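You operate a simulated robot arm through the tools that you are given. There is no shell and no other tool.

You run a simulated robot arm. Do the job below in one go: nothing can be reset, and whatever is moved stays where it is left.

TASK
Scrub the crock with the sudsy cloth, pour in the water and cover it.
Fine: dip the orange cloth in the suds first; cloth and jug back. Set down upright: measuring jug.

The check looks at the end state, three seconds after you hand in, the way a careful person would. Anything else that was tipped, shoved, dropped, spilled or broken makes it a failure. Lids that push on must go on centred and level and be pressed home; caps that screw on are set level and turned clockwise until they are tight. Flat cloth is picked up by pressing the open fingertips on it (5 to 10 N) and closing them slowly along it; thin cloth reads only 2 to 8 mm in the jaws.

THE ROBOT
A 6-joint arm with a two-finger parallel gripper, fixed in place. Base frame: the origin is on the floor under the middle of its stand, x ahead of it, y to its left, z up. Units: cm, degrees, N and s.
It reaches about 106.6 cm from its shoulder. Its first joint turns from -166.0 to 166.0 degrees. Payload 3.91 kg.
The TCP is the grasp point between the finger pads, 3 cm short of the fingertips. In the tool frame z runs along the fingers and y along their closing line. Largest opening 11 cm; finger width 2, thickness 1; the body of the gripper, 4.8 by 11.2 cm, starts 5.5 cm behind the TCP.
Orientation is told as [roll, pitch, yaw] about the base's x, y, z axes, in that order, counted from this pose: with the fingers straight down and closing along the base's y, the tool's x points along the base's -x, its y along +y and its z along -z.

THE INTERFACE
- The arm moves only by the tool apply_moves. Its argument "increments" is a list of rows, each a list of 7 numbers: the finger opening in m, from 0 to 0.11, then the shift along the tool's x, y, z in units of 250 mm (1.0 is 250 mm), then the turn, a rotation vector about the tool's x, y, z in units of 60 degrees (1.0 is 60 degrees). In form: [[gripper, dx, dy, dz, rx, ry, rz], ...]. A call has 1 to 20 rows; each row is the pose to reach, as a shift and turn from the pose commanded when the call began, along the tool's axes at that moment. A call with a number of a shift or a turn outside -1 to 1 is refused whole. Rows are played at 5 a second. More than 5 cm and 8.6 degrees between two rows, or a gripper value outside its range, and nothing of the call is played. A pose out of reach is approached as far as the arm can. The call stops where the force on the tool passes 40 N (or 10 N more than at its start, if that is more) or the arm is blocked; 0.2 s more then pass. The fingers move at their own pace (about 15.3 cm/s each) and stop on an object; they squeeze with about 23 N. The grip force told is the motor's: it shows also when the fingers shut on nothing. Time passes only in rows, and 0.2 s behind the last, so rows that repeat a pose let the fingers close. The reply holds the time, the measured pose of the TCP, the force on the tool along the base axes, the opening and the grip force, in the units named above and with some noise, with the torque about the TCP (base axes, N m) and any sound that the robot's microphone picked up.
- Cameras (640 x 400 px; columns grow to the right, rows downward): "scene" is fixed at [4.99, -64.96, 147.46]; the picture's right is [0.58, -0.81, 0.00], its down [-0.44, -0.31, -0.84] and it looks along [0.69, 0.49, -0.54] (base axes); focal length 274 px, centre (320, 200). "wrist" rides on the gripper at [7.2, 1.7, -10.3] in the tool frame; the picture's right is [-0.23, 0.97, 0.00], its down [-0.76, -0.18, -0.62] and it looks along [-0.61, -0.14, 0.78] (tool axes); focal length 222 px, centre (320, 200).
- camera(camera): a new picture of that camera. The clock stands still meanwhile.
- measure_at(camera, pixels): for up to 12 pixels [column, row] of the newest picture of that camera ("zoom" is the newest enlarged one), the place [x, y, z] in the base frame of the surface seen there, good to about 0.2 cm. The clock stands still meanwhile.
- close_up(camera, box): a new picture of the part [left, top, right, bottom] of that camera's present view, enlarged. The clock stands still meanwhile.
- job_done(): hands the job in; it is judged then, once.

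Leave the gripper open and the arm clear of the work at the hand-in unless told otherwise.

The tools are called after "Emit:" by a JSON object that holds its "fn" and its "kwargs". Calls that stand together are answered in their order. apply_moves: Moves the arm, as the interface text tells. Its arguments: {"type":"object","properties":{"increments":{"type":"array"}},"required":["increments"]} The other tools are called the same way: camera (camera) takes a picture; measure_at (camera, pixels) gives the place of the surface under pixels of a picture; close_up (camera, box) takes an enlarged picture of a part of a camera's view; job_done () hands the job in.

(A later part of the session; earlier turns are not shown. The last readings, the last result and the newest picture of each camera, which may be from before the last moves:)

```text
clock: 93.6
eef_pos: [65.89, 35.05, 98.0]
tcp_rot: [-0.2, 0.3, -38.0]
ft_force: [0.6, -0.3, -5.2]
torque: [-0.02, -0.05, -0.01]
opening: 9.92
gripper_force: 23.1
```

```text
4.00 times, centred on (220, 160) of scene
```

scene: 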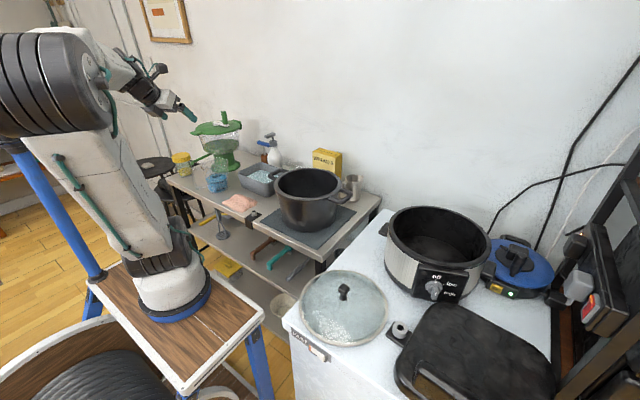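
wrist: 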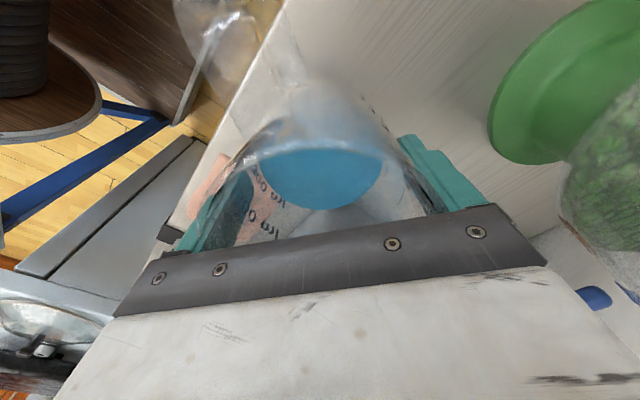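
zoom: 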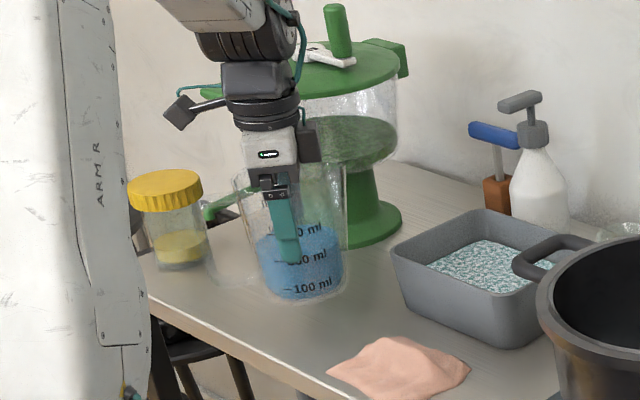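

The jug hangs upright and the weight is about 5 N. I'll lift it above pot height, and check the wedges box's height meanwhile.

Emit:
{"fn": "apply_moves", "kwargs": {"increments": [[0.07, 0, 0, -0.06, 0, 0, 0], [0.07, 0, 0, -0.14, 0, 0, 0], [0.07, 0, 0, -0.23, 0, 0, 0], [0.07, 0, 0, -0.32, 0, 0, 0], [0.07, 0, 0, -0.41, 0, 0, 0], [0.07, 0, 0, -0.5, 0, 0, 0], [0.07, 0, 0, -0.58, 0, 0, 0], [0.07, 0, 0, -0.63, 0, 0, 0], [0.07, 0, 0, -0.64, 0, 0, 0]]}}

Emit:
{"fn": "camera", "kwargs": {"camera": "scene"}}

Emit:
{"fn": "measure_at", "kwargs": {"camera": "scene", "pixels": [[328, 150], [322, 155], [338, 157], [315, 150], [273, 136], [270, 148], [340, 170], [346, 178], [262, 140], [225, 120], [352, 178], [358, 178]]}}

```text
clock: 95.6
eef_pos: [65.88, 34.92, 114.06]
tcp_rot: [-0.3, 0.2, -38.0]
ft_force: [1.0, 0.2, -4.4]
torque: [0.01, -0.04, 0.01]
opening: 9.94
gripper_force: 23.1
```

```text
taken
```

scene: 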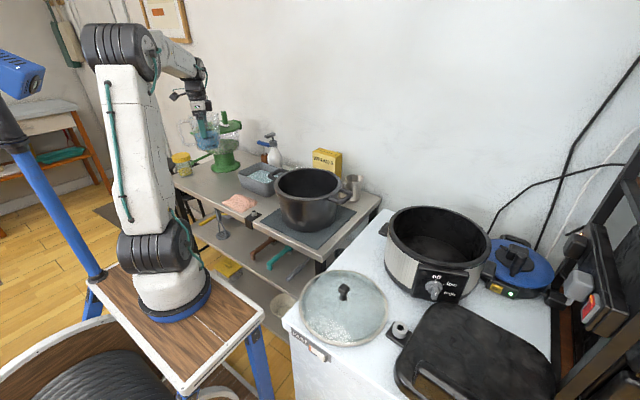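

```text
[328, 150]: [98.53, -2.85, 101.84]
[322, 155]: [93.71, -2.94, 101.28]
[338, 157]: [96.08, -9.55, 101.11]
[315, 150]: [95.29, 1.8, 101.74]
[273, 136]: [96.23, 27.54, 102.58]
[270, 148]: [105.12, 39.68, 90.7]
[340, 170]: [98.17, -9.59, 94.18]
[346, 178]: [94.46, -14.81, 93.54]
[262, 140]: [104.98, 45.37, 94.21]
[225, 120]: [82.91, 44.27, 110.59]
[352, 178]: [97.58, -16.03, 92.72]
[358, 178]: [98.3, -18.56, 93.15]
```

The box tops out at z≈102 and stands beyond x=93, so the jug clears it at this height. I'll carry the jug toward the pot while slowly turning it so the lip will face the right way.

Emit:
{"fn": "apply_moves", "kwargs": {"increments": [[0.07, -0.03, -0.03, -0.01, 0, 0, 0.05], [0.07, -0.08, -0.084, -0.02, 0, 0, 0.12], [0.07, -0.14, -0.147, -0.02, 0, 0, 0.21], [0.07, -0.2, -0.21, -0.02, 0, 0, 0.3], [0.07, -0.26, -0.273, -0.02, 0, 0, 0.39], [0.07, -0.32, -0.336, -0.02, 0, 0, 0.48], [0.07, -0.38, -0.399, -0.02, 0, 0, 0.57], [0.07, -0.44, -0.462, -0.02, 0, 0, 0.66], [0.07, -0.5, -0.525, -0.02, 0, 0, 0.75], [0.07, -0.54, -0.565, -0.02, 0, 0, 0.81], [0.07, -0.556, -0.581, -0.02, 0, 0, 0.833]]}}

```text
clock: 98.0
eef_pos: [67.88, 14.95, 114.27]
tcp_rot: [-0.2, -0.1, -88.0]
ft_force: [0.1, 0.4, -4.8]
torque: [-0.04, -0.04, -0.01]
opening: 9.93
gripper_force: 23.5
```

Emit:
{"fn": "apply_moves", "kwargs": {"increments": [[0.07, -0.04, 0.005, -0.002, 0, 0, 0.05], [0.07, -0.11, 0.013, -0.005, 0, 0, 0.12], [0.07, -0.19, 0.022, -0.008, 0, 0, 0.21], [0.07, -0.27, 0.031, -0.01, 0, 0, 0.3], [0.07, -0.36, 0.041, -0.012, 0, 0, 0.39], [0.07, -0.45, 0.052, -0.014, 0, 0, 0.48], [0.07, -0.54, 0.062, -0.016, 0, 0, 0.57], [0.07, -0.63, 0.072, -0.018, 0, 0, 0.66], [0.07, -0.71, 0.081, -0.02, 0, 0, 0.75], [0.07, -0.77, 0.088, -0.02, 0, 0, 0.81], [0.07, -0.803, 0.092, -0.02, 0, 0, 0.833]]}}

Emit:
{"fn": "camera", "kwargs": {"camera": "scene"}}

Emit:
{"fn": "camera", "kwargs": {"camera": "wrist"}}

```text
clock: 100.4
eef_pos: [71.09, -5.04, 114.97]
tcp_rot: [-0.1, -0.2, -138.0]
ft_force: [0.1, -0.1, -3.9]
torque: [-0.04, 0.0, -0.04]
opening: 9.91
gripper_force: 22.5
```

```text
taken
```

scene: 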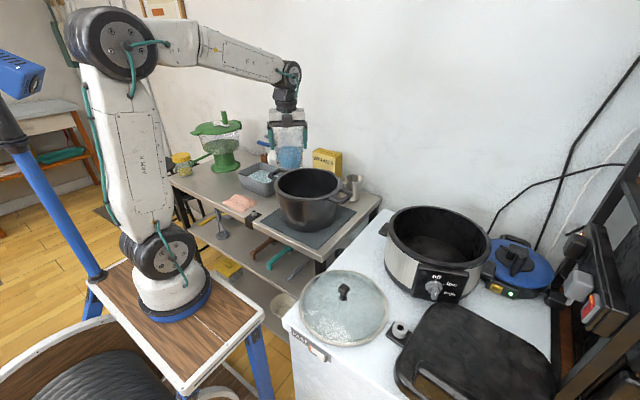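

```text
taken
```

wrist: 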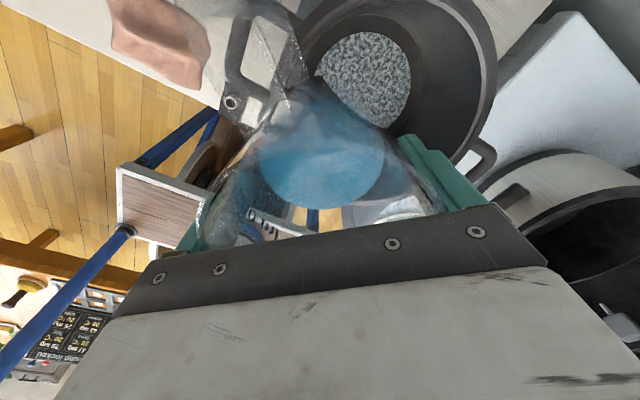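

The jug is above the pot and still upright. I'll finish turning to about -180° and shift to the pour position (79,-11.4).

Emit:
{"fn": "apply_moves", "kwargs": {"increments": [[0.07, 0.004, 0.02, 0, 0, 0, 0.05], [0.07, 0.012, 0.07, 0, 0, 0, 0.13], [0.07, 0.02, 0.13, 0, 0, 0, 0.22], [0.07, 0.03, 0.19, 0, 0, 0, 0.32], [0.07, 0.04, 0.25, 0, 0, 0, 0.42], [0.07, 0.05, 0.31, 0, 0, 0, 0.52], [0.07, 0.058, 0.36, 0, 0, 0, 0.61], [0.07, 0.064, 0.402, 0, 0, 0, 0.7]]}}

Emit:
{"fn": "camera", "kwargs": {"camera": "wrist"}}

```text
clock: 102.2
eef_pos: [78.93, -11.33, 115.15]
tcp_rot: [0.1, -0.2, 180.0]
ft_force: [0.5, 0.4, -4.0]
torque: [0.0, -0.03, 0.01]
opening: 9.89
gripper_force: 23.5
```

```text
taken
```

wrist: 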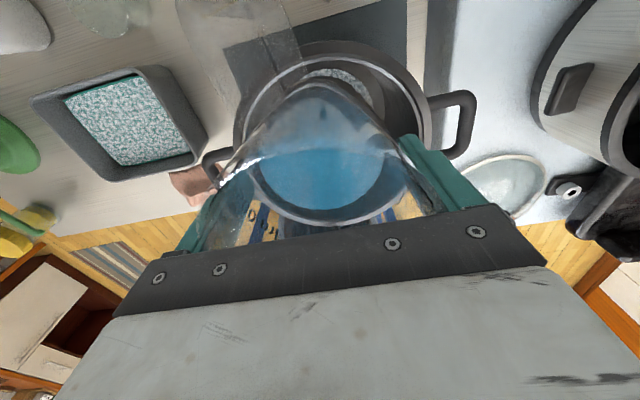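

I'm at the pour position with the lip facing the robot side over the pot. I'll tilt to 45° first (no spill expected before about 58°) and check.

Emit:
{"fn": "apply_moves", "kwargs": {"increments": [[0.07, 0, 0, 0, 0, 0.04, 0], [0.07, 0, 0, 0, 0, 0.11, 0], [0.07, 0, 0, 0, 0, 0.19, 0], [0.07, 0, 0, 0, 0, 0.27, 0], [0.07, 0, 0, 0, 0, 0.35, 0], [0.07, 0, 0, 0, 0, 0.43, 0], [0.07, 0, 0, 0, 0, 0.51, 0], [0.07, 0, 0, 0, 0, 0.59, 0], [0.07, 0, 0, 0, 0, 0.67, 0], [0.07, 0, 0, 0, 0, 0.73, 0], [0.07, 0, 0, 0, 0, 0.75, 0]]}}

Emit:
{"fn": "camera", "kwargs": {"camera": "wrist"}}

Emit:
{"fn": "close_up", "kwargs": {"camera": "scene", "box": [230, 70, 400, 240]}}

```text
clock: 104.6
eef_pos: [78.85, -11.4, 115.02]
tcp_rot: [0.0, 44.8, -180.0]
ft_force: [0.0, 0.0, -4.5]
torque: [-0.03, 0.12, 0.01]
opening: 9.88
gripper_force: 23.2
```

```text
taken
```

wrist: 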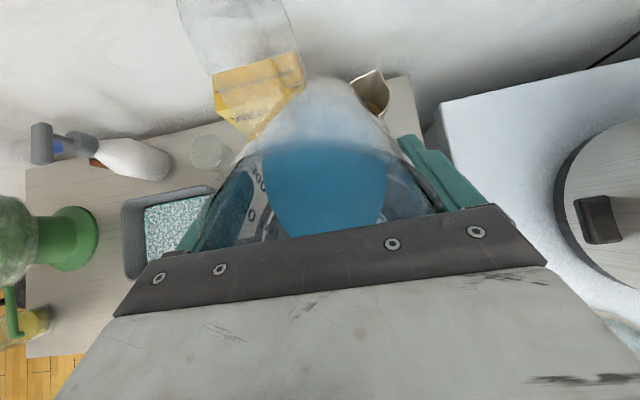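

```text
2.35 times, centred on (315, 155) of scene
```

zoom: 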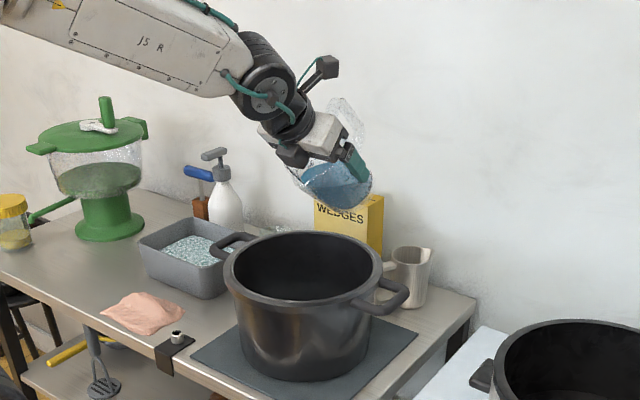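

Nothing spilled at 45° and the arm is well clear. I'll lower 3.5 cm and tilt on slowly to about 63°, where the flow should begin.

Emit:
{"fn": "apply_moves", "kwargs": {"increments": [[0.07, -0.02, 0, 0.02, 0, 0.02, 0], [0.07, -0.045, 0, 0.045, 0, 0.05, 0], [0.07, -0.07, 0, 0.07, 0, 0.09, 0], [0.07, -0.09, 0, 0.09, 0, 0.13, 0], [0.07, -0.099, 0, 0.099, 0, 0.17, 0], [0.07, -0.099, 0, 0.099, 0, 0.21, 0], [0.07, -0.099, 0, 0.099, 0, 0.25, 0], [0.07, -0.099, 0, 0.099, 0, 0.28, 0], [0.07, -0.099, 0, 0.099, 0, 0.3, 0]]}}

Emit:
{"fn": "close_up", "kwargs": {"camera": "scene", "box": [230, 90, 390, 230]}}

Emit:
{"fn": "camera", "kwargs": {"camera": "wrist"}}

```text
clock: 106.6
eef_pos: [78.84, -11.41, 111.52]
tcp_rot: [0.1, 62.9, -179.8]
ft_force: [0.3, -0.2, -2.5]
torque: [0.0, 0.07, 0.01]
opening: 9.84
gripper_force: 23.0
```

```text
2.86 times, centred on (310, 160) of scene
```

zoom: 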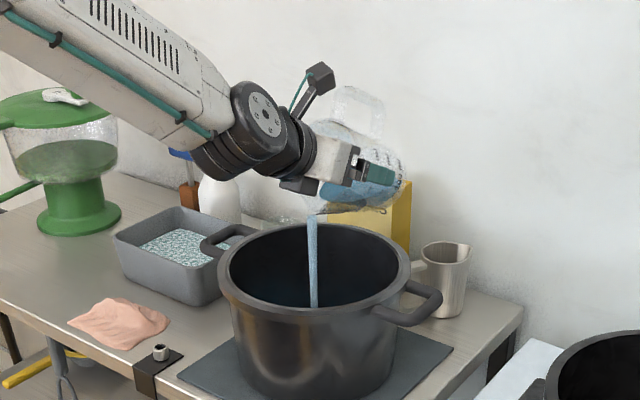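

```text
taken
```

wrist: 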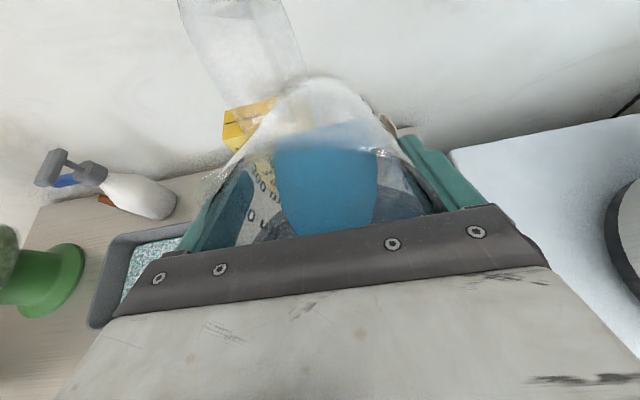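

The stream falls straight into the middle of the pot. I'll continue tilting slowly to about 95°.

Emit:
{"fn": "apply_moves", "kwargs": {"increments": [[0.07, 0, 0, 0, 0, 0.02, 0], [0.07, 0, 0, 0, 0, 0.04, 0], [0.07, 0, 0, 0, 0, 0.06, 0], [0.07, 0, 0, 0, 0, 0.08, 0], [0.07, 0, 0, 0, 0, 0.11, 0], [0.07, 0, 0, 0, 0, 0.14, 0], [0.07, 0, 0, 0, 0, 0.17, 0], [0.07, 0, 0, 0, 0, 0.2, 0], [0.07, 0, 0, 0, 0, 0.23, 0], [0.07, 0, 0, 0, 0, 0.26, 0], [0.07, 0, 0, 0, 0, 0.29, 0], [0.07, 0, 0, 0, 0, 0.32, 0], [0.07, 0, 0, 0, 0, 0.35, 0], [0.07, 0, 0, 0, 0, 0.38, 0], [0.07, 0, 0, 0, 0, 0.41, 0], [0.07, 0, 0, 0, 0, 0.45, 0], [0.07, 0, 0, 0, 0, 0.49, 0], [0.07, 0, 0, 0, 0, 0.53, 0], [0.07, 0, 0, 0, 0, 0.53, 0], [0.07, 0, 0, 0, 0, 0.53, 0]]}}

Emit:
{"fn": "close_up", "kwargs": {"camera": "scene", "box": [230, 90, 390, 230]}}

Emit:
{"fn": "camera", "kwargs": {"camera": "wrist"}}

```text
clock: 110.8
eef_pos: [78.84, -11.48, 111.4]
tcp_rot: [178.8, 85.5, -0.7]
ft_force: [-0.6, 0.2, -1.9]
torque: [0.01, 0.03, -0.02]
opening: 9.83
gripper_force: 22.3
```

```text
2.86 times, centred on (310, 160) of scene
```

zoom: 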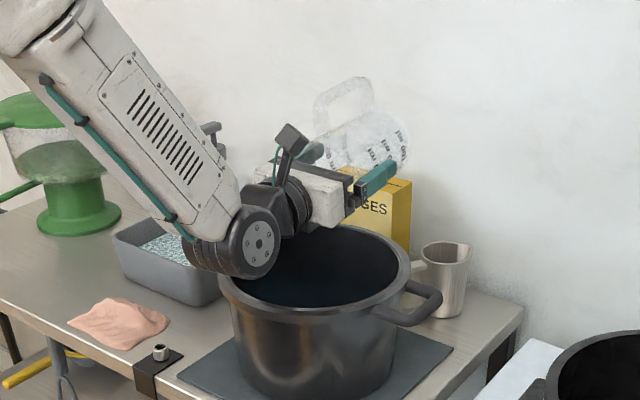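

```text
taken
```

wrist: 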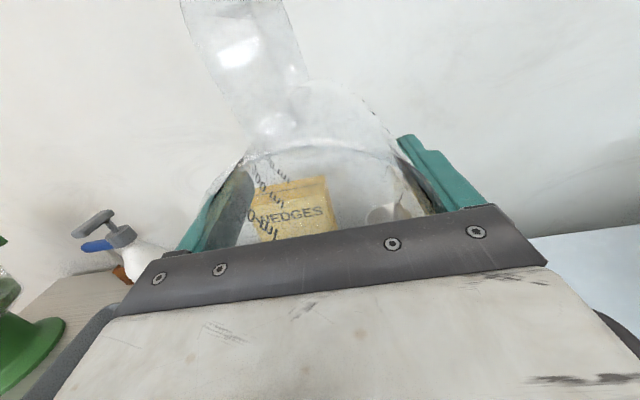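

The jug now looks empty at about 95°. The wrist is close above the pot rim, so I'll raise 4 cm, tilt 12° more to drain the last drops, and hold briefly.

Emit:
{"fn": "apply_moves", "kwargs": {"increments": [[0.07, 0.05, 0, 0, 0, 0, 0], [0.07, 0.1, 0, 0, 0, 0, 0], [0.07, 0.16, 0, 0, 0, 0.02, 0], [0.07, 0.16, 0, 0, 0, 0.06, 0], [0.07, 0.16, 0, 0, 0, 0.1, 0], [0.07, 0.16, 0, 0, 0, 0.15, 0], [0.07, 0.16, 0, 0, 0, 0.2, 0], [0.07, 0.16, 0, 0, 0, 0.2, 0], [0.07, 0.16, 0, 0, 0, 0.2, 0], [0.07, 0.16, 0, 0, 0, 0.2, 0], [0.07, 0.16, 0, 0, 0, 0.2, 0], [0.07, 0.16, 0, 0, 0, 0.2, 0], [0.07, 0.16, 0, 0, 0, 0.2, 0], [0.07, 0.16, 0, 0, 0, 0.2, 0], [0.07, 0.16, 0, 0, 0, 0.2, 0]]}}

Emit:
{"fn": "close_up", "kwargs": {"camera": "scene", "box": [230, 80, 390, 220]}}

Emit:
{"fn": "camera", "kwargs": {"camera": "wrist"}}

```text
clock: 114.0
eef_pos: [78.36, -12.5, 115.66]
tcp_rot: [179.2, 73.6, -0.1]
ft_force: [0.5, 0.2, -1.9]
torque: [-0.04, 0.02, 0.01]
opening: 9.81
gripper_force: 22.8
out of reach, approached as far as the arm can: row 5, 6, 7, 8, 9, 10, 11, 12, 13, 14, 15
```

```text
2.86 times, centred on (310, 150) of scene
```

zoom: 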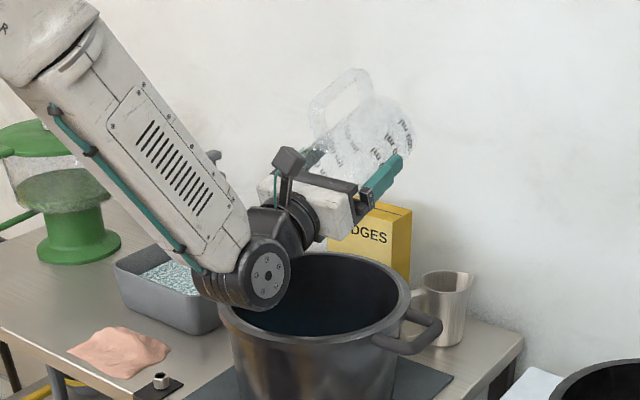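

```text
taken
```

wrist: 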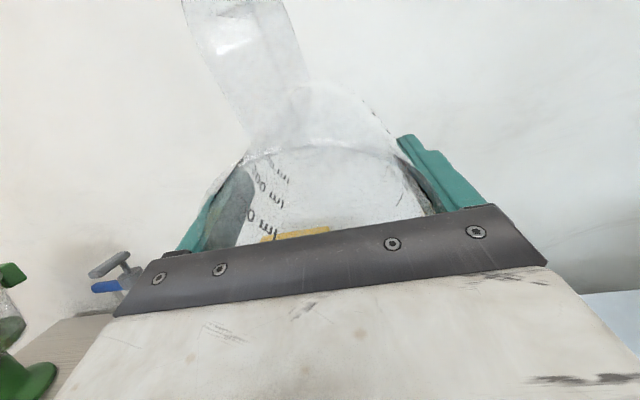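

The jug is empty and tipped at about 106°. I'll raise a little more and turn it back upright.

Emit:
{"fn": "apply_moves", "kwargs": {"increments": [[0.07, 0.04, 0, 0.012, 0, -0.03, 0], [0.07, 0.09, 0, 0.026, 0, -0.1, 0], [0.07, 0.13, 0, 0.038, 0, -0.18, 0], [0.07, 0.153, 0, 0.045, 0, -0.27, 0], [0.07, 0.153, 0, 0.045, 0, -0.36, 0], [0.07, 0.153, 0, 0.045, 0, -0.45, 0], [0.07, 0.153, 0, 0.045, 0, -0.54, 0], [0.07, 0.153, 0, 0.045, 0, -0.63, 0], [0.07, 0.153, 0, 0.045, 0, -0.72, 0], [0.07, 0.153, 0, 0.045, 0, -0.81, 0], [0.07, 0.153, 0, 0.045, 0, -0.88, 0]]}}

Emit:
{"fn": "camera", "kwargs": {"camera": "scene"}}

```text
clock: 116.4
eef_pos: [78.17, -12.54, 119.81]
tcp_rot: [0.2, 53.8, -179.9]
ft_force: [-0.4, 0.3, -1.9]
torque: [0.03, 0.05, 0.02]
opening: 9.8
gripper_force: 23.0
```

```text
taken
```

scene: 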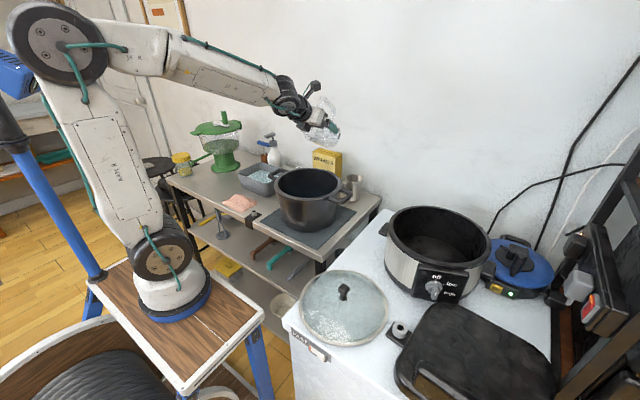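

Tilt is now 53.8°. I'll complete the return to upright.

Emit:
{"fn": "apply_moves", "kwargs": {"increments": [[0.07, 0, 0, 0, 0, -0.05, 0], [0.07, 0, 0, 0, 0, -0.14, 0], [0.07, 0, 0, 0, 0, -0.24, 0], [0.07, 0, 0, 0, 0, -0.34, 0], [0.07, 0, 0, 0, 0, -0.44, 0], [0.07, 0, 0, 0, 0, -0.54, 0], [0.07, 0, 0, 0, 0, -0.64, 0], [0.07, 0, 0, 0, 0, -0.74, 0], [0.07, 0, 0, 0, 0, -0.83, 0], [0.07, 0, 0, 0, 0, -0.897, 0], [0.07, 0, 0, 0, 0, -0.897, 0]]}}

Emit:
{"fn": "camera", "kwargs": {"camera": "wrist"}}

Emit:
{"fn": "close_up", "kwargs": {"camera": "scene", "box": [220, 80, 400, 240]}}

```text
clock: 118.8
eef_pos: [78.22, -12.45, 119.74]
tcp_rot: [0.1, -0.2, -179.9]
ft_force: [-0.6, 0.0, -1.6]
torque: [0.01, 0.02, 0.03]
opening: 9.77
gripper_force: 23.7
```

```text
taken
```

wrist: 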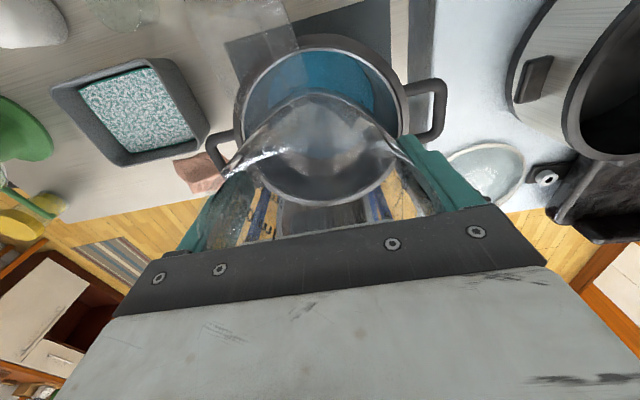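

```text
2.50 times, centred on (310, 160) of scene
```

zoom: 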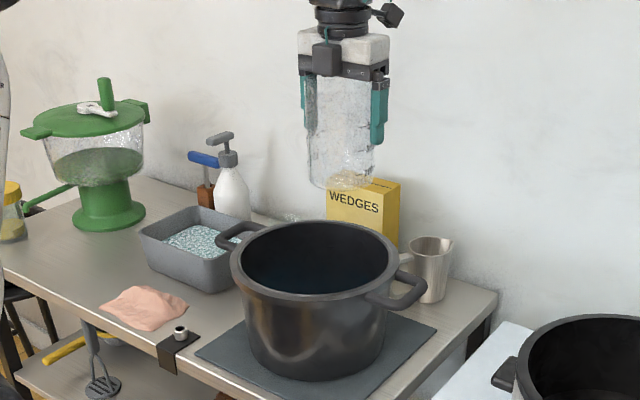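

The pot now holds the blue water, the jug is empty and upright, and the table looks dry. I'll carry the jug back by the reverse path.

Emit:
{"fn": "apply_moves", "kwargs": {"increments": [[0.07, -0.03, -0.03, 0, 0, 0, -0.08], [0.07, -0.08, -0.085, 0, 0, 0, -0.2], [0.07, -0.13, -0.14, 0, 0, 0, -0.32], [0.07, -0.18, -0.19, 0, 0, 0, -0.44], [0.07, -0.23, -0.245, 0, 0, 0, -0.56], [0.07, -0.284, -0.3, 0, 0, 0, -0.68], [0.07, -0.284, -0.3, 0, 0, 0, -0.7]]}}

Emit:
{"fn": "apply_moves", "kwargs": {"increments": [[0.07, 0.04, -0.06, 0.01, 0, 0, -0.08], [0.07, 0.1, -0.15, 0.02, 0, 0, -0.18], [0.07, 0.16, -0.24, 0.03, 0, 0, -0.29], [0.07, 0.22, -0.33, 0.04, 0, 0, -0.4], [0.07, 0.28, -0.42, 0.05, 0, 0, -0.51], [0.07, 0.34, -0.515, 0.06, 0, 0, -0.62], [0.07, 0.4, -0.6, 0.07, 0, 0, -0.73], [0.07, 0.446, -0.675, 0.08, 0, 0, -0.833]]}}

Emit:
{"fn": "apply_moves", "kwargs": {"increments": [[0.07, 0.08, -0.006, 0.01, 0, 0, -0.08], [0.07, 0.18, -0.013, 0.02, 0, 0, -0.18], [0.07, 0.28, -0.02, 0.03, 0, 0, -0.29], [0.07, 0.38, -0.028, 0.04, 0, 0, -0.4], [0.07, 0.48, -0.036, 0.05, 0, 0, -0.51], [0.07, 0.58, -0.044, 0.06, 0, 0, -0.62], [0.07, 0.7, -0.053, 0.07, 0, 0, -0.73], [0.07, 0.802, -0.06, 0.08, 0, 0, -0.833], [0.07, 0.802, -0.06, 0.08, 0, 0, -0.833]]}}

Emit:
{"fn": "camera", "kwargs": {"camera": "wrist"}}

Emit:
{"fn": "close_up", "kwargs": {"camera": "scene", "box": [150, 80, 290, 210]}}

```text
clock: 120.4
eef_pos: [71.07, -4.95, 119.64]
tcp_rot: [-0.1, -0.1, -137.9]
ft_force: [0.4, 0.2, -1.8]
torque: [-0.04, 0.03, 0.01]
opening: 9.79
gripper_force: 22.4
```

```text
clock: 122.2
eef_pos: [68.01, 15.05, 117.73]
tcp_rot: [-0.1, -0.2, -87.9]
ft_force: [0.3, 0.4, -0.6]
torque: [0.01, -0.04, 0.0]
opening: 9.76
gripper_force: 23.1
```

```text
clock: 124.2
eef_pos: [65.71, 34.98, 115.61]
tcp_rot: [-0.1, 0.0, -37.9]
ft_force: [-0.1, -0.4, -1.9]
torque: [0.02, 0.01, 0.0]
opening: 9.78
gripper_force: 22.7
```

```text
taken
```

wrist: 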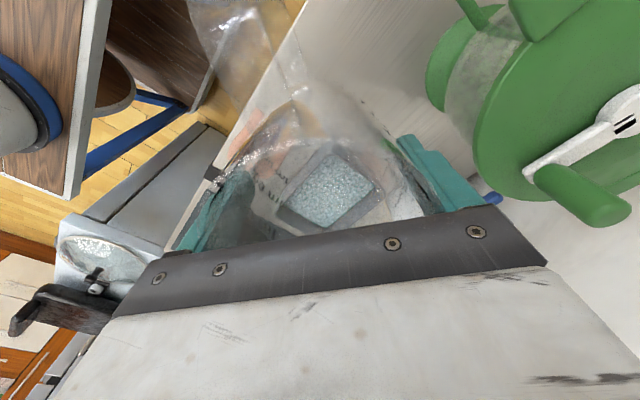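

```text
3.08 times, centred on (220, 145) of scene
```

zoom: 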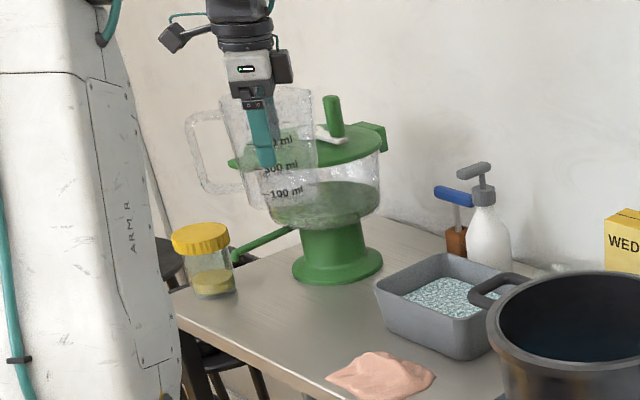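

The jug hangs upright over its old place. I'll lower it to a little above the table.

Emit:
{"fn": "apply_moves", "kwargs": {"increments": [[0.07, 0, 0, 0.1, 0, 0, 0], [0.07, 0, 0, 0.2, 0, 0, 0], [0.07, 0, 0, 0.3, 0, 0, 0], [0.07, 0, 0, 0.4, 0, 0, 0], [0.07, 0, 0, 0.5, 0, 0, 0], [0.07, 0, 0, 0.6, 0, 0, 0], [0.07, 0, 0, 0.68, 0, 0, 0], [0.07, 0, 0, 0.74, 0, 0, 0], [0.07, 0, 0, 0.78, 0, 0, 0], [0.07, 0, 0, 0.78, 0, 0, 0]]}}

Emit:
{"fn": "close_up", "kwargs": {"camera": "scene", "box": [170, 110, 270, 210]}}

```text
clock: 126.4
eef_pos: [65.74, 34.86, 96.18]
tcp_rot: [-0.1, 0.0, -38.0]
ft_force: [-0.4, -1.0, -1.5]
torque: [-0.01, 0.01, -0.02]
opening: 9.74
gripper_force: 22.4
```

```text
4.00 times, centred on (220, 160) of scene
```

zoom: 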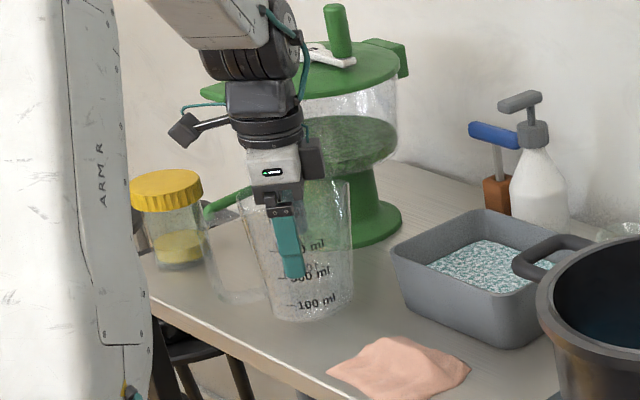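

The fingertip sits at the same mark on the jug as before, so it hasn't slipped. I'll lower in fine steps to feel for the table.

Emit:
{"fn": "apply_moves", "kwargs": {"increments": [[0.07, 0, 0, 0.02, 0, 0, 0], [0.07, 0, 0, 0.04, 0, 0, 0], [0.07, 0, 0, 0.054, 0, 0, 0], [0.07, 0, 0, 0.06, 0, 0, 0], [0.07, 0, 0, 0.06, 0, 0, 0]]}}

```text
clock: 127.6
eef_pos: [65.82, 34.96, 94.57]
tcp_rot: [-0.1, 0.1, -38.1]
ft_force: [-0.1, 0.3, -1.3]
torque: [-0.01, -0.01, 0.02]
opening: 9.77
gripper_force: 23.1
```

Emit:
{"fn": "apply_moves", "kwargs": {"increments": [[0.07, 0, 0, 0.004, 0, 0, 0], [0.07, 0, 0, 0.008, 0, 0, 0], [0.07, 0, 0, 0.012, 0, 0, 0], [0.07, 0, 0, 0.014, 0, 0, 0], [0.07, 0, 0, 0.014, 0, 0, 0]]}}

```text
clock: 128.8
eef_pos: [65.92, 34.85, 94.32]
tcp_rot: [-0.1, 0.0, -38.0]
ft_force: [0.5, 1.2, -2.0]
torque: [-0.01, -0.01, -0.01]
opening: 9.74
gripper_force: 23.2
```

Emit:
{"fn": "apply_moves", "kwargs": {"increments": [[0.07, 0, 0, 0.002, 0, 0, 0], [0.07, 0, 0, 0.004, 0, 0, 0], [0.07, 0, 0, 0.006, 0, 0, 0], [0.07, 0, 0, 0.008, 0, 0, 0], [0.07, 0, 0, 0.008, 0, 0, 0]]}}

```text
clock: 130.0
eef_pos: [65.76, 34.93, 94.16]
tcp_rot: [0.0, 0.0, -38.0]
ft_force: [0.0, -4.7, 15.5]
torque: [0.15, 0.18, 0.09]
opening: 9.69
gripper_force: 23.0
```

The jug is on the table (contact force 15 N). I'll ease up slightly and open the fingers fully.

Emit:
{"fn": "apply_moves", "kwargs": {"increments": [[0.07, 0, 0, -0.002, 0, 0, 0], [0.07, 0, 0, -0.003, 0, 0, 0], [0.098, 0, 0, -0.003, 0, 0, 0], [0.102, 0, 0, -0.003, 0, 0, 0], [0.106, 0, 0, -0.003, 0, 0, 0], [0.11, 0, 0, -0.003, 0, 0, 0], [0.11, 0, 0, -0.003, 0, 0, 0], [0.11, 0, 0, -0.003, 0, 0, 0]]}}

Emit:
{"fn": "camera", "kwargs": {"camera": "wrist"}}

Emit:
{"fn": "close_up", "kwargs": {"camera": "scene", "box": [170, 110, 270, 210]}}

```text
clock: 131.8
eef_pos: [65.66, 35.01, 94.21]
tcp_rot: [-0.2, 0.0, -38.0]
ft_force: [0.2, 0.3, 0.1]
torque: [0.01, -0.01, 0.01]
opening: 11.0
gripper_force: 0.1
```

```text
taken
```

wrist: 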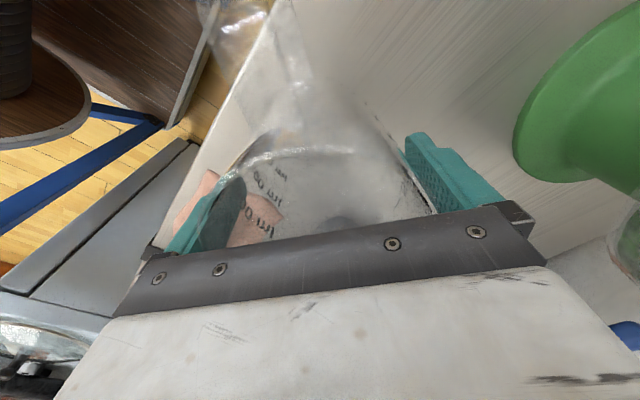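

```text
4.00 times, centred on (220, 160) of scene
```

zoom: 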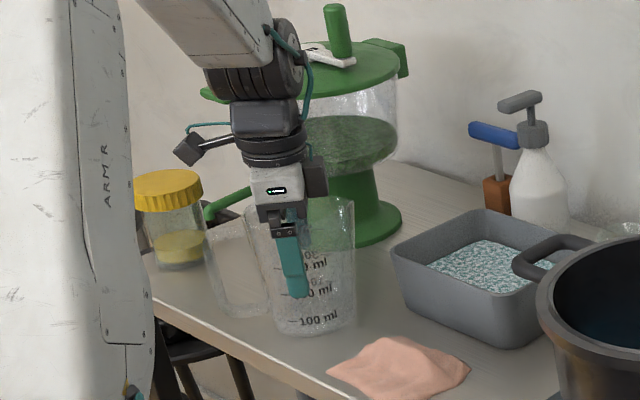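

The jug stands on the table and the fingers are open. I'll rise slowly at first, straight up.

Emit:
{"fn": "apply_moves", "kwargs": {"increments": [[0.11, 0, 0, -0.02, 0, 0, 0], [0.11, 0, 0, -0.05, 0, 0, 0], [0.11, 0, 0, -0.09, 0, 0, 0], [0.11, 0, 0, -0.15, 0, 0, 0], [0.11, 0, 0, -0.22, 0, 0, 0], [0.11, 0, 0, -0.3, 0, 0, 0], [0.11, 0, 0, -0.4, 0, 0, 0], [0.11, 0, 0, -0.52, 0, 0, 0], [0.11, 0, 0, -0.66, 0, 0, 0], [0.11, 0, 0, -0.8, 0, 0, 0], [0.11, 0, 0, -0.92, 0, 0, 0]]}}

Emit:
{"fn": "camera", "kwargs": {"camera": "wrist"}}

Emit:
{"fn": "close_up", "kwargs": {"camera": "scene", "box": [160, 100, 400, 250]}}

```text
clock: 134.2
eef_pos: [65.76, 34.93, 117.07]
tcp_rot: [-0.1, 0.0, -37.9]
ft_force: [-0.5, 0.6, 0.0]
torque: [-0.02, -0.01, -0.01]
opening: 10.99
gripper_force: 0.1
```

```text
taken
```

wrist: 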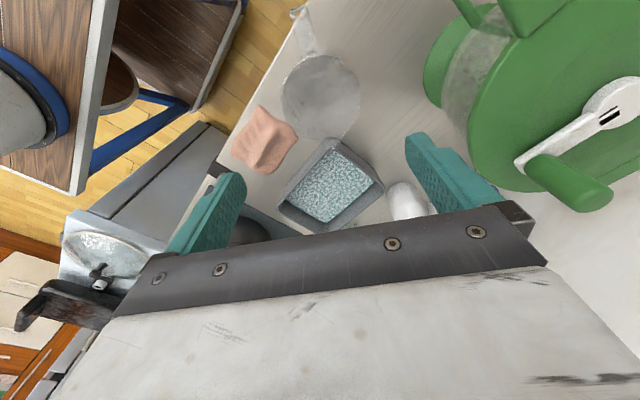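

```text
2.67 times, centred on (280, 175) of scene
```

zoom: 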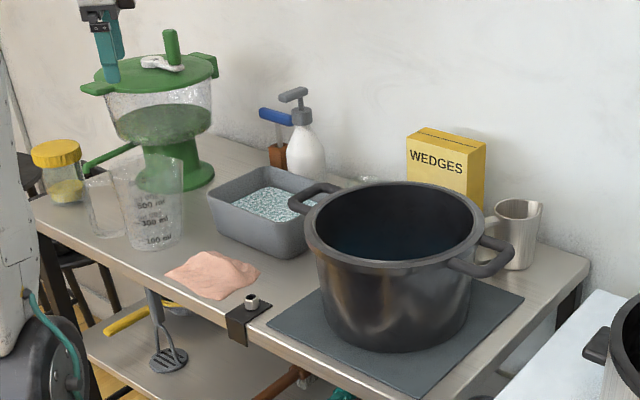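

The jug stands upright and empty in its place, and everything else is undisturbed. Next is the lid: I'll travel back over to it at height, turning the hand to yaw 0.

Emit:
{"fn": "apply_moves", "kwargs": {"increments": [[0.11, -0.018, -0.116, -0.03, 0, 0, -0.09], [0.11, -0.036, -0.232, -0.06, 0, 0, -0.18], [0.11, -0.054, -0.35, -0.09, 0, 0, -0.27], [0.11, -0.073, -0.465, -0.12, 0, 0, -0.36], [0.11, -0.091, -0.58, -0.15, 0, 0, -0.45], [0.11, -0.11, -0.7, -0.18, 0, 0, -0.54], [0.11, -0.128, -0.814, -0.2, 0, 0, -0.633]]}}

Emit:
{"fn": "apply_moves", "kwargs": {"increments": [[0.11, 0.026, -0.16, 0, 0, 0, 0], [0.11, 0.053, -0.32, 0, 0, 0, 0], [0.11, 0.08, -0.48, 0, 0, 0, 0], [0.11, 0.106, -0.64, 0, 0, 0, 0], [0.11, 0.133, -0.8, 0, 0, 0, 0], [0.11, 0.16, -0.96, 0, 0, 0, 0]]}}

Emit:
{"fn": "apply_moves", "kwargs": {"increments": [[0.11, 0.013, -0.16, 0, 0, 0, 0], [0.11, 0.026, -0.32, 0, 0, 0, 0], [0.11, 0.04, -0.48, 0, 0, 0, 0], [0.11, 0.053, -0.64, 0, 0, 0, 0], [0.11, 0.066, -0.8, 0, 0, 0, 0], [0.11, 0.08, -0.96, 0, 0, 0, 0]]}}

Emit:
{"fn": "apply_moves", "kwargs": {"increments": [[0.09, 0.0, -0.14, 0.08, 0, 0, 0], [0.08, 0.0, -0.28, 0.16, 0, 0, 0], [0.07, 0.0, -0.42, 0.28, 0, 0, 0], [0.06, 0.0, -0.48, 0.4, 0, 0, 0]]}}

Emit:
{"fn": "camera", "kwargs": {"camera": "wrist"}}

```text
clock: 135.8
eef_pos: [55.98, 17.04, 122.45]
tcp_rot: [-0.1, 0.2, 0.1]
ft_force: [1.1, 1.6, -0.4]
torque: [-0.03, 0.01, 0.0]
opening: 10.99
gripper_force: 0.1
```

```text
clock: 137.2
eef_pos: [51.69, -7.04, 122.12]
tcp_rot: [-0.1, 0.1, 0.1]
ft_force: [-0.5, 0.5, 0.4]
torque: [-0.01, 0.01, -0.02]
opening: 10.99
gripper_force: 0.1
```

```text
clock: 138.6
eef_pos: [49.76, -30.99, 122.4]
tcp_rot: [-0.1, 0.0, 0.0]
ft_force: [0.6, 0.4, 0.4]
torque: [-0.04, -0.02, 0.0]
opening: 11.05
gripper_force: 0.0
```

```text
clock: 139.6
eef_pos: [49.8, -43.01, 112.08]
tcp_rot: [-0.2, -0.1, 0.1]
ft_force: [-0.6, 0.2, 0.4]
torque: [-0.06, -0.01, -0.02]
opening: 6.02
gripper_force: 0.0
```

```text
taken
```

wrist: 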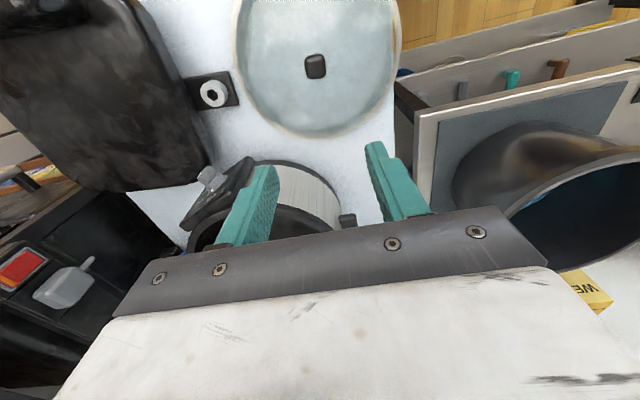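

I see the lid with its knob at (315,66). I'll zoom in on it and measure the knob and the lid edges.

Emit:
{"fn": "close_up", "kwargs": {"camera": "wrist", "box": [225, 0, 405, 145]}}

Emit:
{"fn": "measure_at", "kwargs": {"camera": "wrist", "pixels": [[315, 66], [308, 62], [322, 62], [308, 74], [322, 74], [315, 78], [315, 57], [238, 60], [395, 45], [320, 134], [290, 66], [340, 66]]}}

Emit:
{"fn": "close_up", "kwargs": {"camera": "scene", "box": [290, 260, 400, 350]}}

```text
2.76 times, centred on (315, 72) of wrist
```

zoom: 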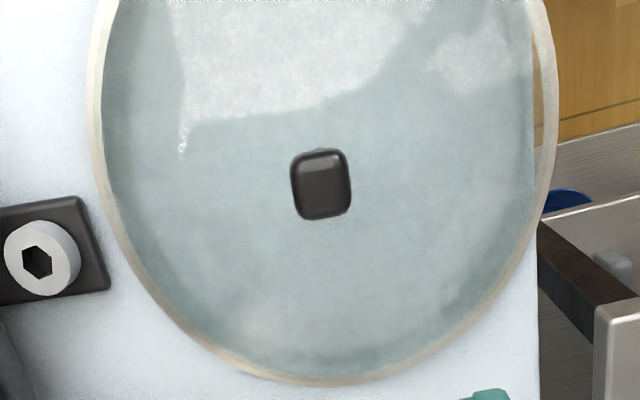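

```text
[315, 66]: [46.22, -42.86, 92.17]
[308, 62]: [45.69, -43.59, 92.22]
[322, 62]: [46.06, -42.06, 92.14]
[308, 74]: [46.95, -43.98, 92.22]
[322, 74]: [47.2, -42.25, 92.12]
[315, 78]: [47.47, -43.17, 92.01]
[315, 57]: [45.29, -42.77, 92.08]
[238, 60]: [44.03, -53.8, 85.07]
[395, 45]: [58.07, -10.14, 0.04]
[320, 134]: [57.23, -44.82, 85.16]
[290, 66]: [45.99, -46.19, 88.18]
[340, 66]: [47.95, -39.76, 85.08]
```

```text
4.44 times, centred on (345, 305) of scene
```

zoom: 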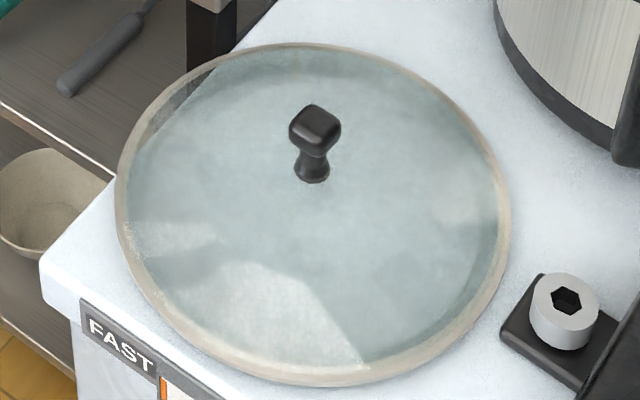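

The knob is a small block, top at z=92.2, centred near (46.4,-43.0), about 2 cm wide, with the glass beneath at about 88.2. I'll align over it and come down partway with a 5 cm opening.

Emit:
{"fn": "apply_moves", "kwargs": {"increments": [[0.05, 0.07, 0, 0.08, 0, 0, 0], [0.05, 0.136, 0, 0.2, 0, 0, 0], [0.05, 0.136, 0, 0.34, 0, 0, 0], [0.05, 0.136, 0, 0.48, 0, 0, 0], [0.05, 0.136, 0, 0.58, 0, 0, 0], [0.05, 0.136, 0, 0.62, 0, 0, 0]]}}

Emit:
{"fn": "camera", "kwargs": {"camera": "wrist"}}

Emit:
{"fn": "close_up", "kwargs": {"camera": "scene", "box": [290, 230, 410, 350]}}

```text
clock: 141.0
eef_pos: [46.41, -43.02, 96.85]
tcp_rot: [-0.2, 0.0, 0.0]
ft_force: [-0.2, 0.1, 0.5]
torque: [-0.04, -0.03, 0.01]
opening: 4.98
gripper_force: 0.1
```

```text
taken
```

wrist: 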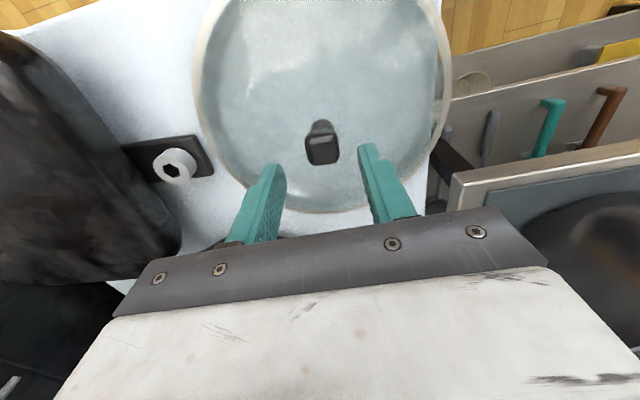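

```text
3.33 times, centred on (350, 290) of scene
```

zoom: 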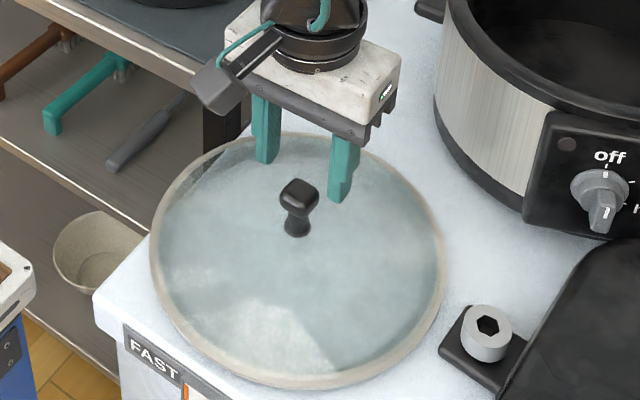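

Emit:
{"fn": "measure_at", "kwargs": {"camera": "wrist", "pixels": [[308, 145], [335, 142], [322, 135], [322, 160], [322, 148], [310, 158], [335, 156], [322, 127]]}}

Emit:
{"fn": "close_up", "kwargs": {"camera": "wrist", "box": [270, 100, 380, 190]}}

```text
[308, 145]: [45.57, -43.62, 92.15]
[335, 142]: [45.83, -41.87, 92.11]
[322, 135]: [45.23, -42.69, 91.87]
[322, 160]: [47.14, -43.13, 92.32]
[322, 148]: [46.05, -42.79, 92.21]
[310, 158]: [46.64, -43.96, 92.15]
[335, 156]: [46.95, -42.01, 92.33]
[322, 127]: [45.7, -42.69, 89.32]
```

```text
4.44 times, centred on (325, 145) of wrist
```

zoom: 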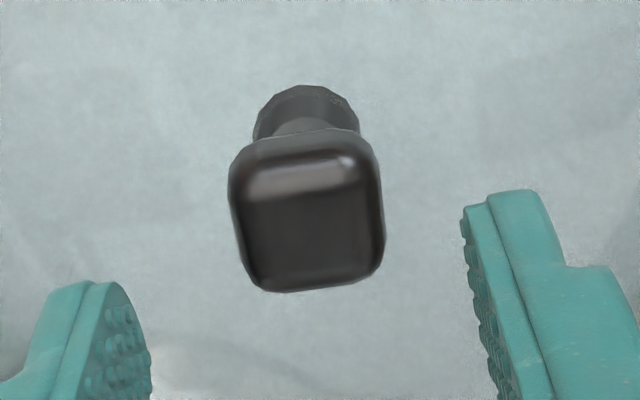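

The knob is turned about 8.6° and centred at (46.2,-42.9). I'll turn the hand to match its faces, shift 2 mm, and lower to grip height (fingertips just above the glass).

Emit:
{"fn": "apply_moves", "kwargs": {"increments": [[0.05, 0.008, 0.004, 0.0, 0, 0, 0.07], [0.05, 0.008, 0.004, 0.0, 0, 0, 0.14], [0.05, 0.008, 0.004, 0.06, 0, 0, 0.14], [0.05, 0.008, 0.004, 0.12, 0, 0, 0.14], [0.05, 0.008, 0.004, 0.17, 0, 0, 0.14], [0.05, 0.008, 0.004, 0.195, 0, 0, 0.14], [0.05, 0.008, 0.004, 0.2, 0, 0, 0.14]]}}

Emit:
{"fn": "camera", "kwargs": {"camera": "wrist"}}

Emit:
{"fn": "close_up", "kwargs": {"camera": "scene", "box": [290, 230, 410, 350]}}

```text
clock: 142.6
eef_pos: [46.27, -43.06, 91.9]
tcp_rot: [-0.1, 0.0, -8.4]
ft_force: [0.0, 0.5, 0.1]
torque: [-0.01, -0.02, 0.0]
opening: 5.01
gripper_force: 0.1
```

```text
taken
```

wrist: 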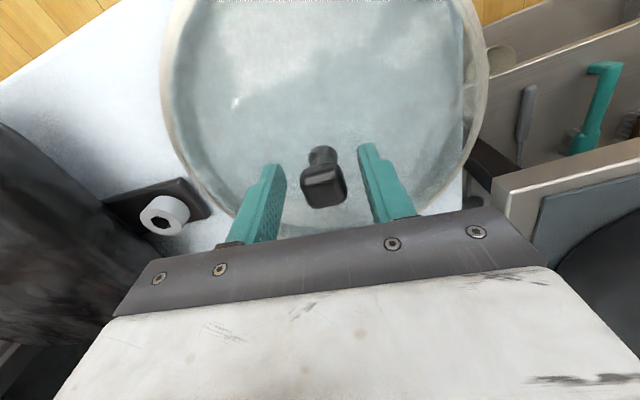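

```text
3.33 times, centred on (350, 290) of scene
```

zoom: 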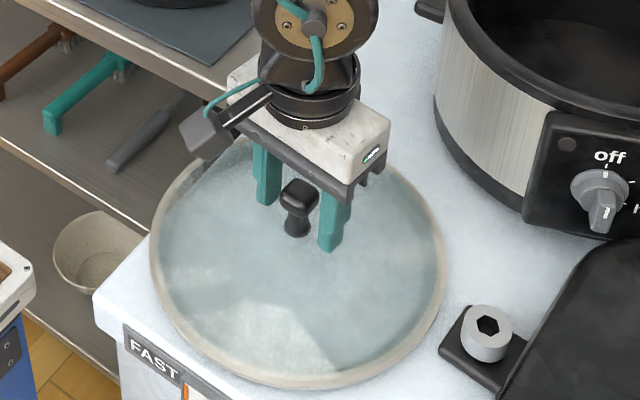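

The knob sits between the fingers. I'll lower 2.5 mm more and close slowly on it.

Emit:
{"fn": "apply_moves", "kwargs": {"increments": [[0.05, 0, 0, 0.01, 0, 0, 0], [0.04, 0, 0, 0.01, 0, 0, 0], [0.034, 0, 0, 0.01, 0, 0, 0], [0.028, 0, 0, 0.01, 0, 0, 0], [0.024, 0, 0, 0.01, 0, 0, 0], [0.02, 0, 0, 0.01, 0, 0, 0], [0.016, 0, 0, 0.01, 0, 0, 0], [0.012, 0, 0, 0.01, 0, 0, 0], [0.008, 0, 0, 0.01, 0, 0, 0], [0.008, 0, 0, 0.01, 0, 0, 0]]}}

```text
clock: 144.8
eef_pos: [46.24, -43.1, 91.5]
tcp_rot: [-0.1, 0.1, -8.5]
ft_force: [0.3, -0.8, -0.8]
torque: [-0.04, -0.07, 0.09]
opening: 2.59
gripper_force: 22.9
```

Gripped at 2.6 cm with 23 N. I'll lift a few cm and check the lid hangs level.

Emit:
{"fn": "apply_moves", "kwargs": {"increments": [[0.008, 0, 0, -0.02, 0, 0, 0], [0.008, 0, 0, -0.05, 0, 0, 0], [0.008, 0, 0, -0.09, 0, 0, 0], [0.008, 0, 0, -0.14, 0, 0, 0], [0.008, 0, 0, -0.2, 0, 0, 0], [0.008, 0, 0, -0.24, 0, 0, 0], [0.008, 0, 0, -0.24, 0, 0, 0]]}}

Emit:
{"fn": "camera", "kwargs": {"camera": "wrist"}}

Emit:
{"fn": "close_up", "kwargs": {"camera": "scene", "box": [280, 220, 410, 350]}}

```text
clock: 146.4
eef_pos: [46.27, -43.06, 97.54]
tcp_rot: [-0.2, 0.0, -8.3]
ft_force: [-0.9, -1.1, -3.8]
torque: [-0.03, -0.02, 0.01]
opening: 2.58
gripper_force: 22.7
```

```text
taken
```

wrist: 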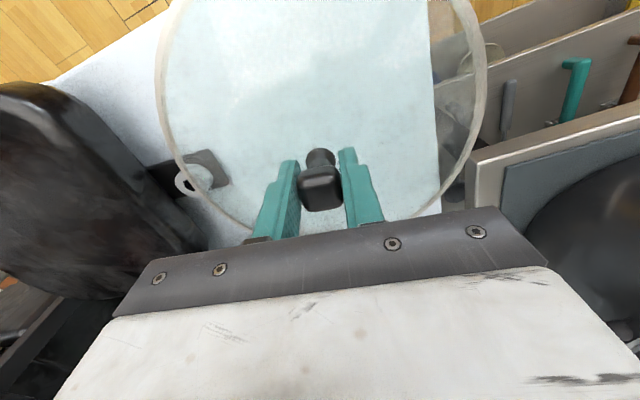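

```text
3.08 times, centred on (345, 285) of scene
```

zoom: 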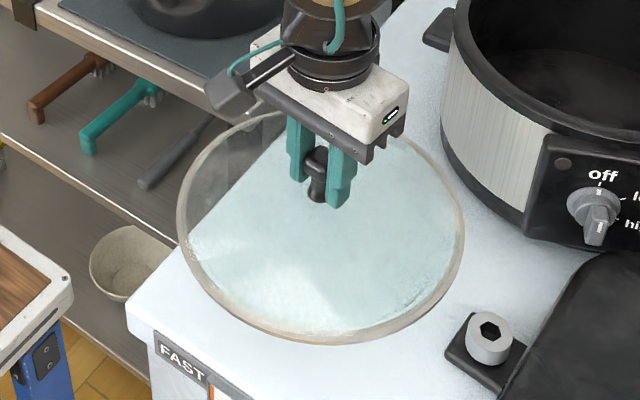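

The lid hangs level (weight about 3.8 N). Before moving, I'll re-measure the pot's rim in the scene view, since the pot shifted slightly.

Emit:
{"fn": "close_up", "kwargs": {"camera": "scene", "box": [260, 155, 370, 245]}}

```text
4.44 times, centred on (315, 200) of scene
```

zoom: 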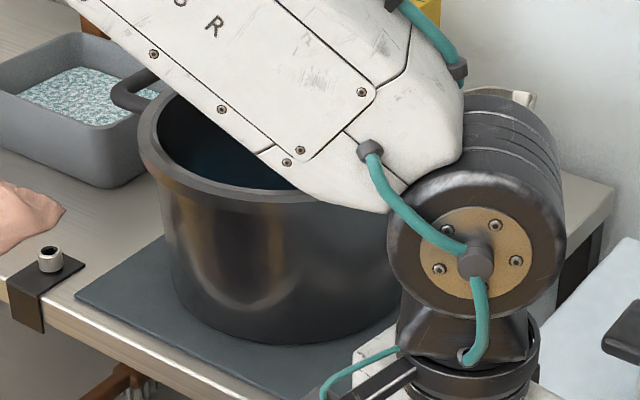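

The arm blocks the pot in this view. I'll raise the lid and carry it high over toward the pot, where the rim becomes visible again.

Emit:
{"fn": "apply_moves", "kwargs": {"increments": [[0.008, 0, 0, -0.1, 0, 0, 0], [0.008, 0, 0, -0.22, 0, 0, 0], [0.008, 0, 0, -0.36, 0, 0, 0], [0.008, 0, 0, -0.5, 0, 0, 0], [0.008, 0, 0, -0.64, 0, 0, 0], [0.008, 0, 0, -0.78, 0, 0, 0], [0.008, 0, 0, -0.88, 0, 0, 0], [0.008, 0, 0, -0.92, 0, 0, 0]]}}

Emit:
{"fn": "apply_moves", "kwargs": {"increments": [[0.008, -0.04, 0.065, 0, 0, 0, 0], [0.008, -0.1, 0.165, 0, 0, 0, 0], [0.008, -0.17, 0.28, 0, 0, 0, 0], [0.008, -0.24, 0.395, 0, 0, 0, 0], [0.008, -0.31, 0.51, 0, 0, 0, 0], [0.008, -0.38, 0.625, 0, 0, 0, 0], [0.008, -0.426, 0.7, 0, 0, 0, 0]]}}

Emit:
{"fn": "apply_moves", "kwargs": {"increments": [[0.008, -0.04, 0.065, 0, 0, 0, 0], [0.008, -0.1, 0.165, 0, 0, 0, 0], [0.008, -0.17, 0.28, 0, 0, 0, 0], [0.008, -0.24, 0.395, 0, 0, 0, 0], [0.008, -0.31, 0.51, 0, 0, 0, 0], [0.008, -0.38, 0.625, 0, 0, 0, 0], [0.008, -0.426, 0.7, 0, 0, 0, 0], [0.008, -0.426, 0.7, 0, 0, 0, 0]]}}

Emit:
{"fn": "camera", "kwargs": {"camera": "wrist"}}

Emit:
{"fn": "close_up", "kwargs": {"camera": "scene", "box": [240, 140, 380, 250]}}

```text
clock: 148.2
eef_pos: [46.23, -43.08, 120.52]
tcp_rot: [0.0, 0.0, -8.3]
ft_force: [1.0, -0.2, -3.4]
torque: [-0.05, 0.0, -0.04]
opening: 2.57
gripper_force: 23.0
```

```text
clock: 149.8
eef_pos: [59.35, -27.18, 120.63]
tcp_rot: [-0.1, 0.0, -8.4]
ft_force: [-0.1, -0.9, -2.4]
torque: [0.0, 0.0, -0.02]
opening: 2.58
gripper_force: 23.1
```

```text
clock: 151.6
eef_pos: [72.37, -11.48, 120.59]
tcp_rot: [-0.1, 0.1, -8.4]
ft_force: [0.4, 0.6, -4.4]
torque: [0.0, -0.03, 0.0]
opening: 2.52
gripper_force: 23.2
```

```text
taken
```

wrist: 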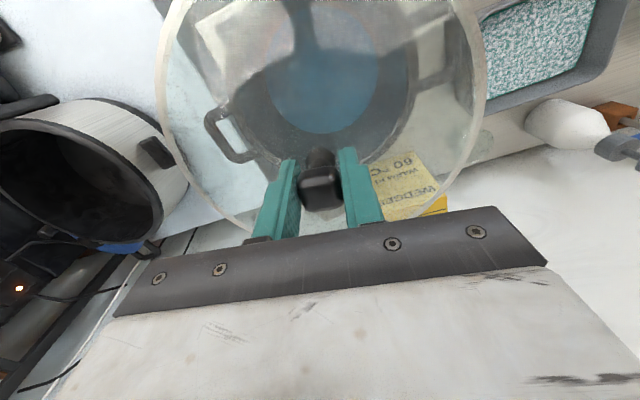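

```text
3.64 times, centred on (310, 195) of scene
```

zoom: 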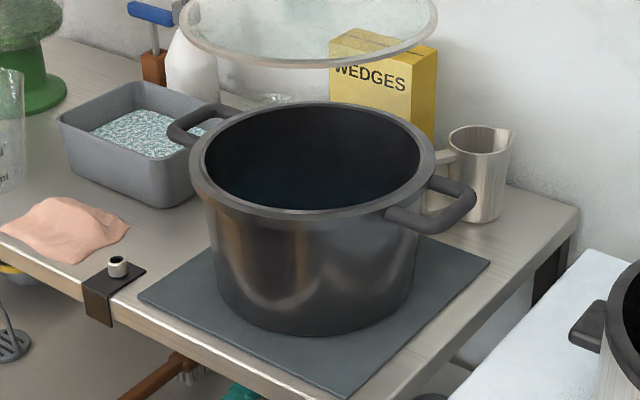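

The pot's rim is fully visible. I'll measure points around the middle of the rim ring to find its centre.

Emit:
{"fn": "measure_at", "kwargs": {"camera": "zoom", "pixels": [[197, 170], [213, 193], [255, 209], [310, 213], [365, 206], [410, 186], [428, 160], [415, 133], [375, 112], [315, 103], [255, 114], [213, 138]]}}

```text
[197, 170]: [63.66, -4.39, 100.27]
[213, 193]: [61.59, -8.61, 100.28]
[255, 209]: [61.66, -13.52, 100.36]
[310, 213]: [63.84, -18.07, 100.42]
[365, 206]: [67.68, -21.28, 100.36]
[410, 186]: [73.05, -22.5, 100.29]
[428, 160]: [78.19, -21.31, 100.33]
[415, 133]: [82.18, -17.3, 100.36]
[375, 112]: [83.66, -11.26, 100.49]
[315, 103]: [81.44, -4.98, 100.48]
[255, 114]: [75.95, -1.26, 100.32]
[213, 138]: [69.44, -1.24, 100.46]
```

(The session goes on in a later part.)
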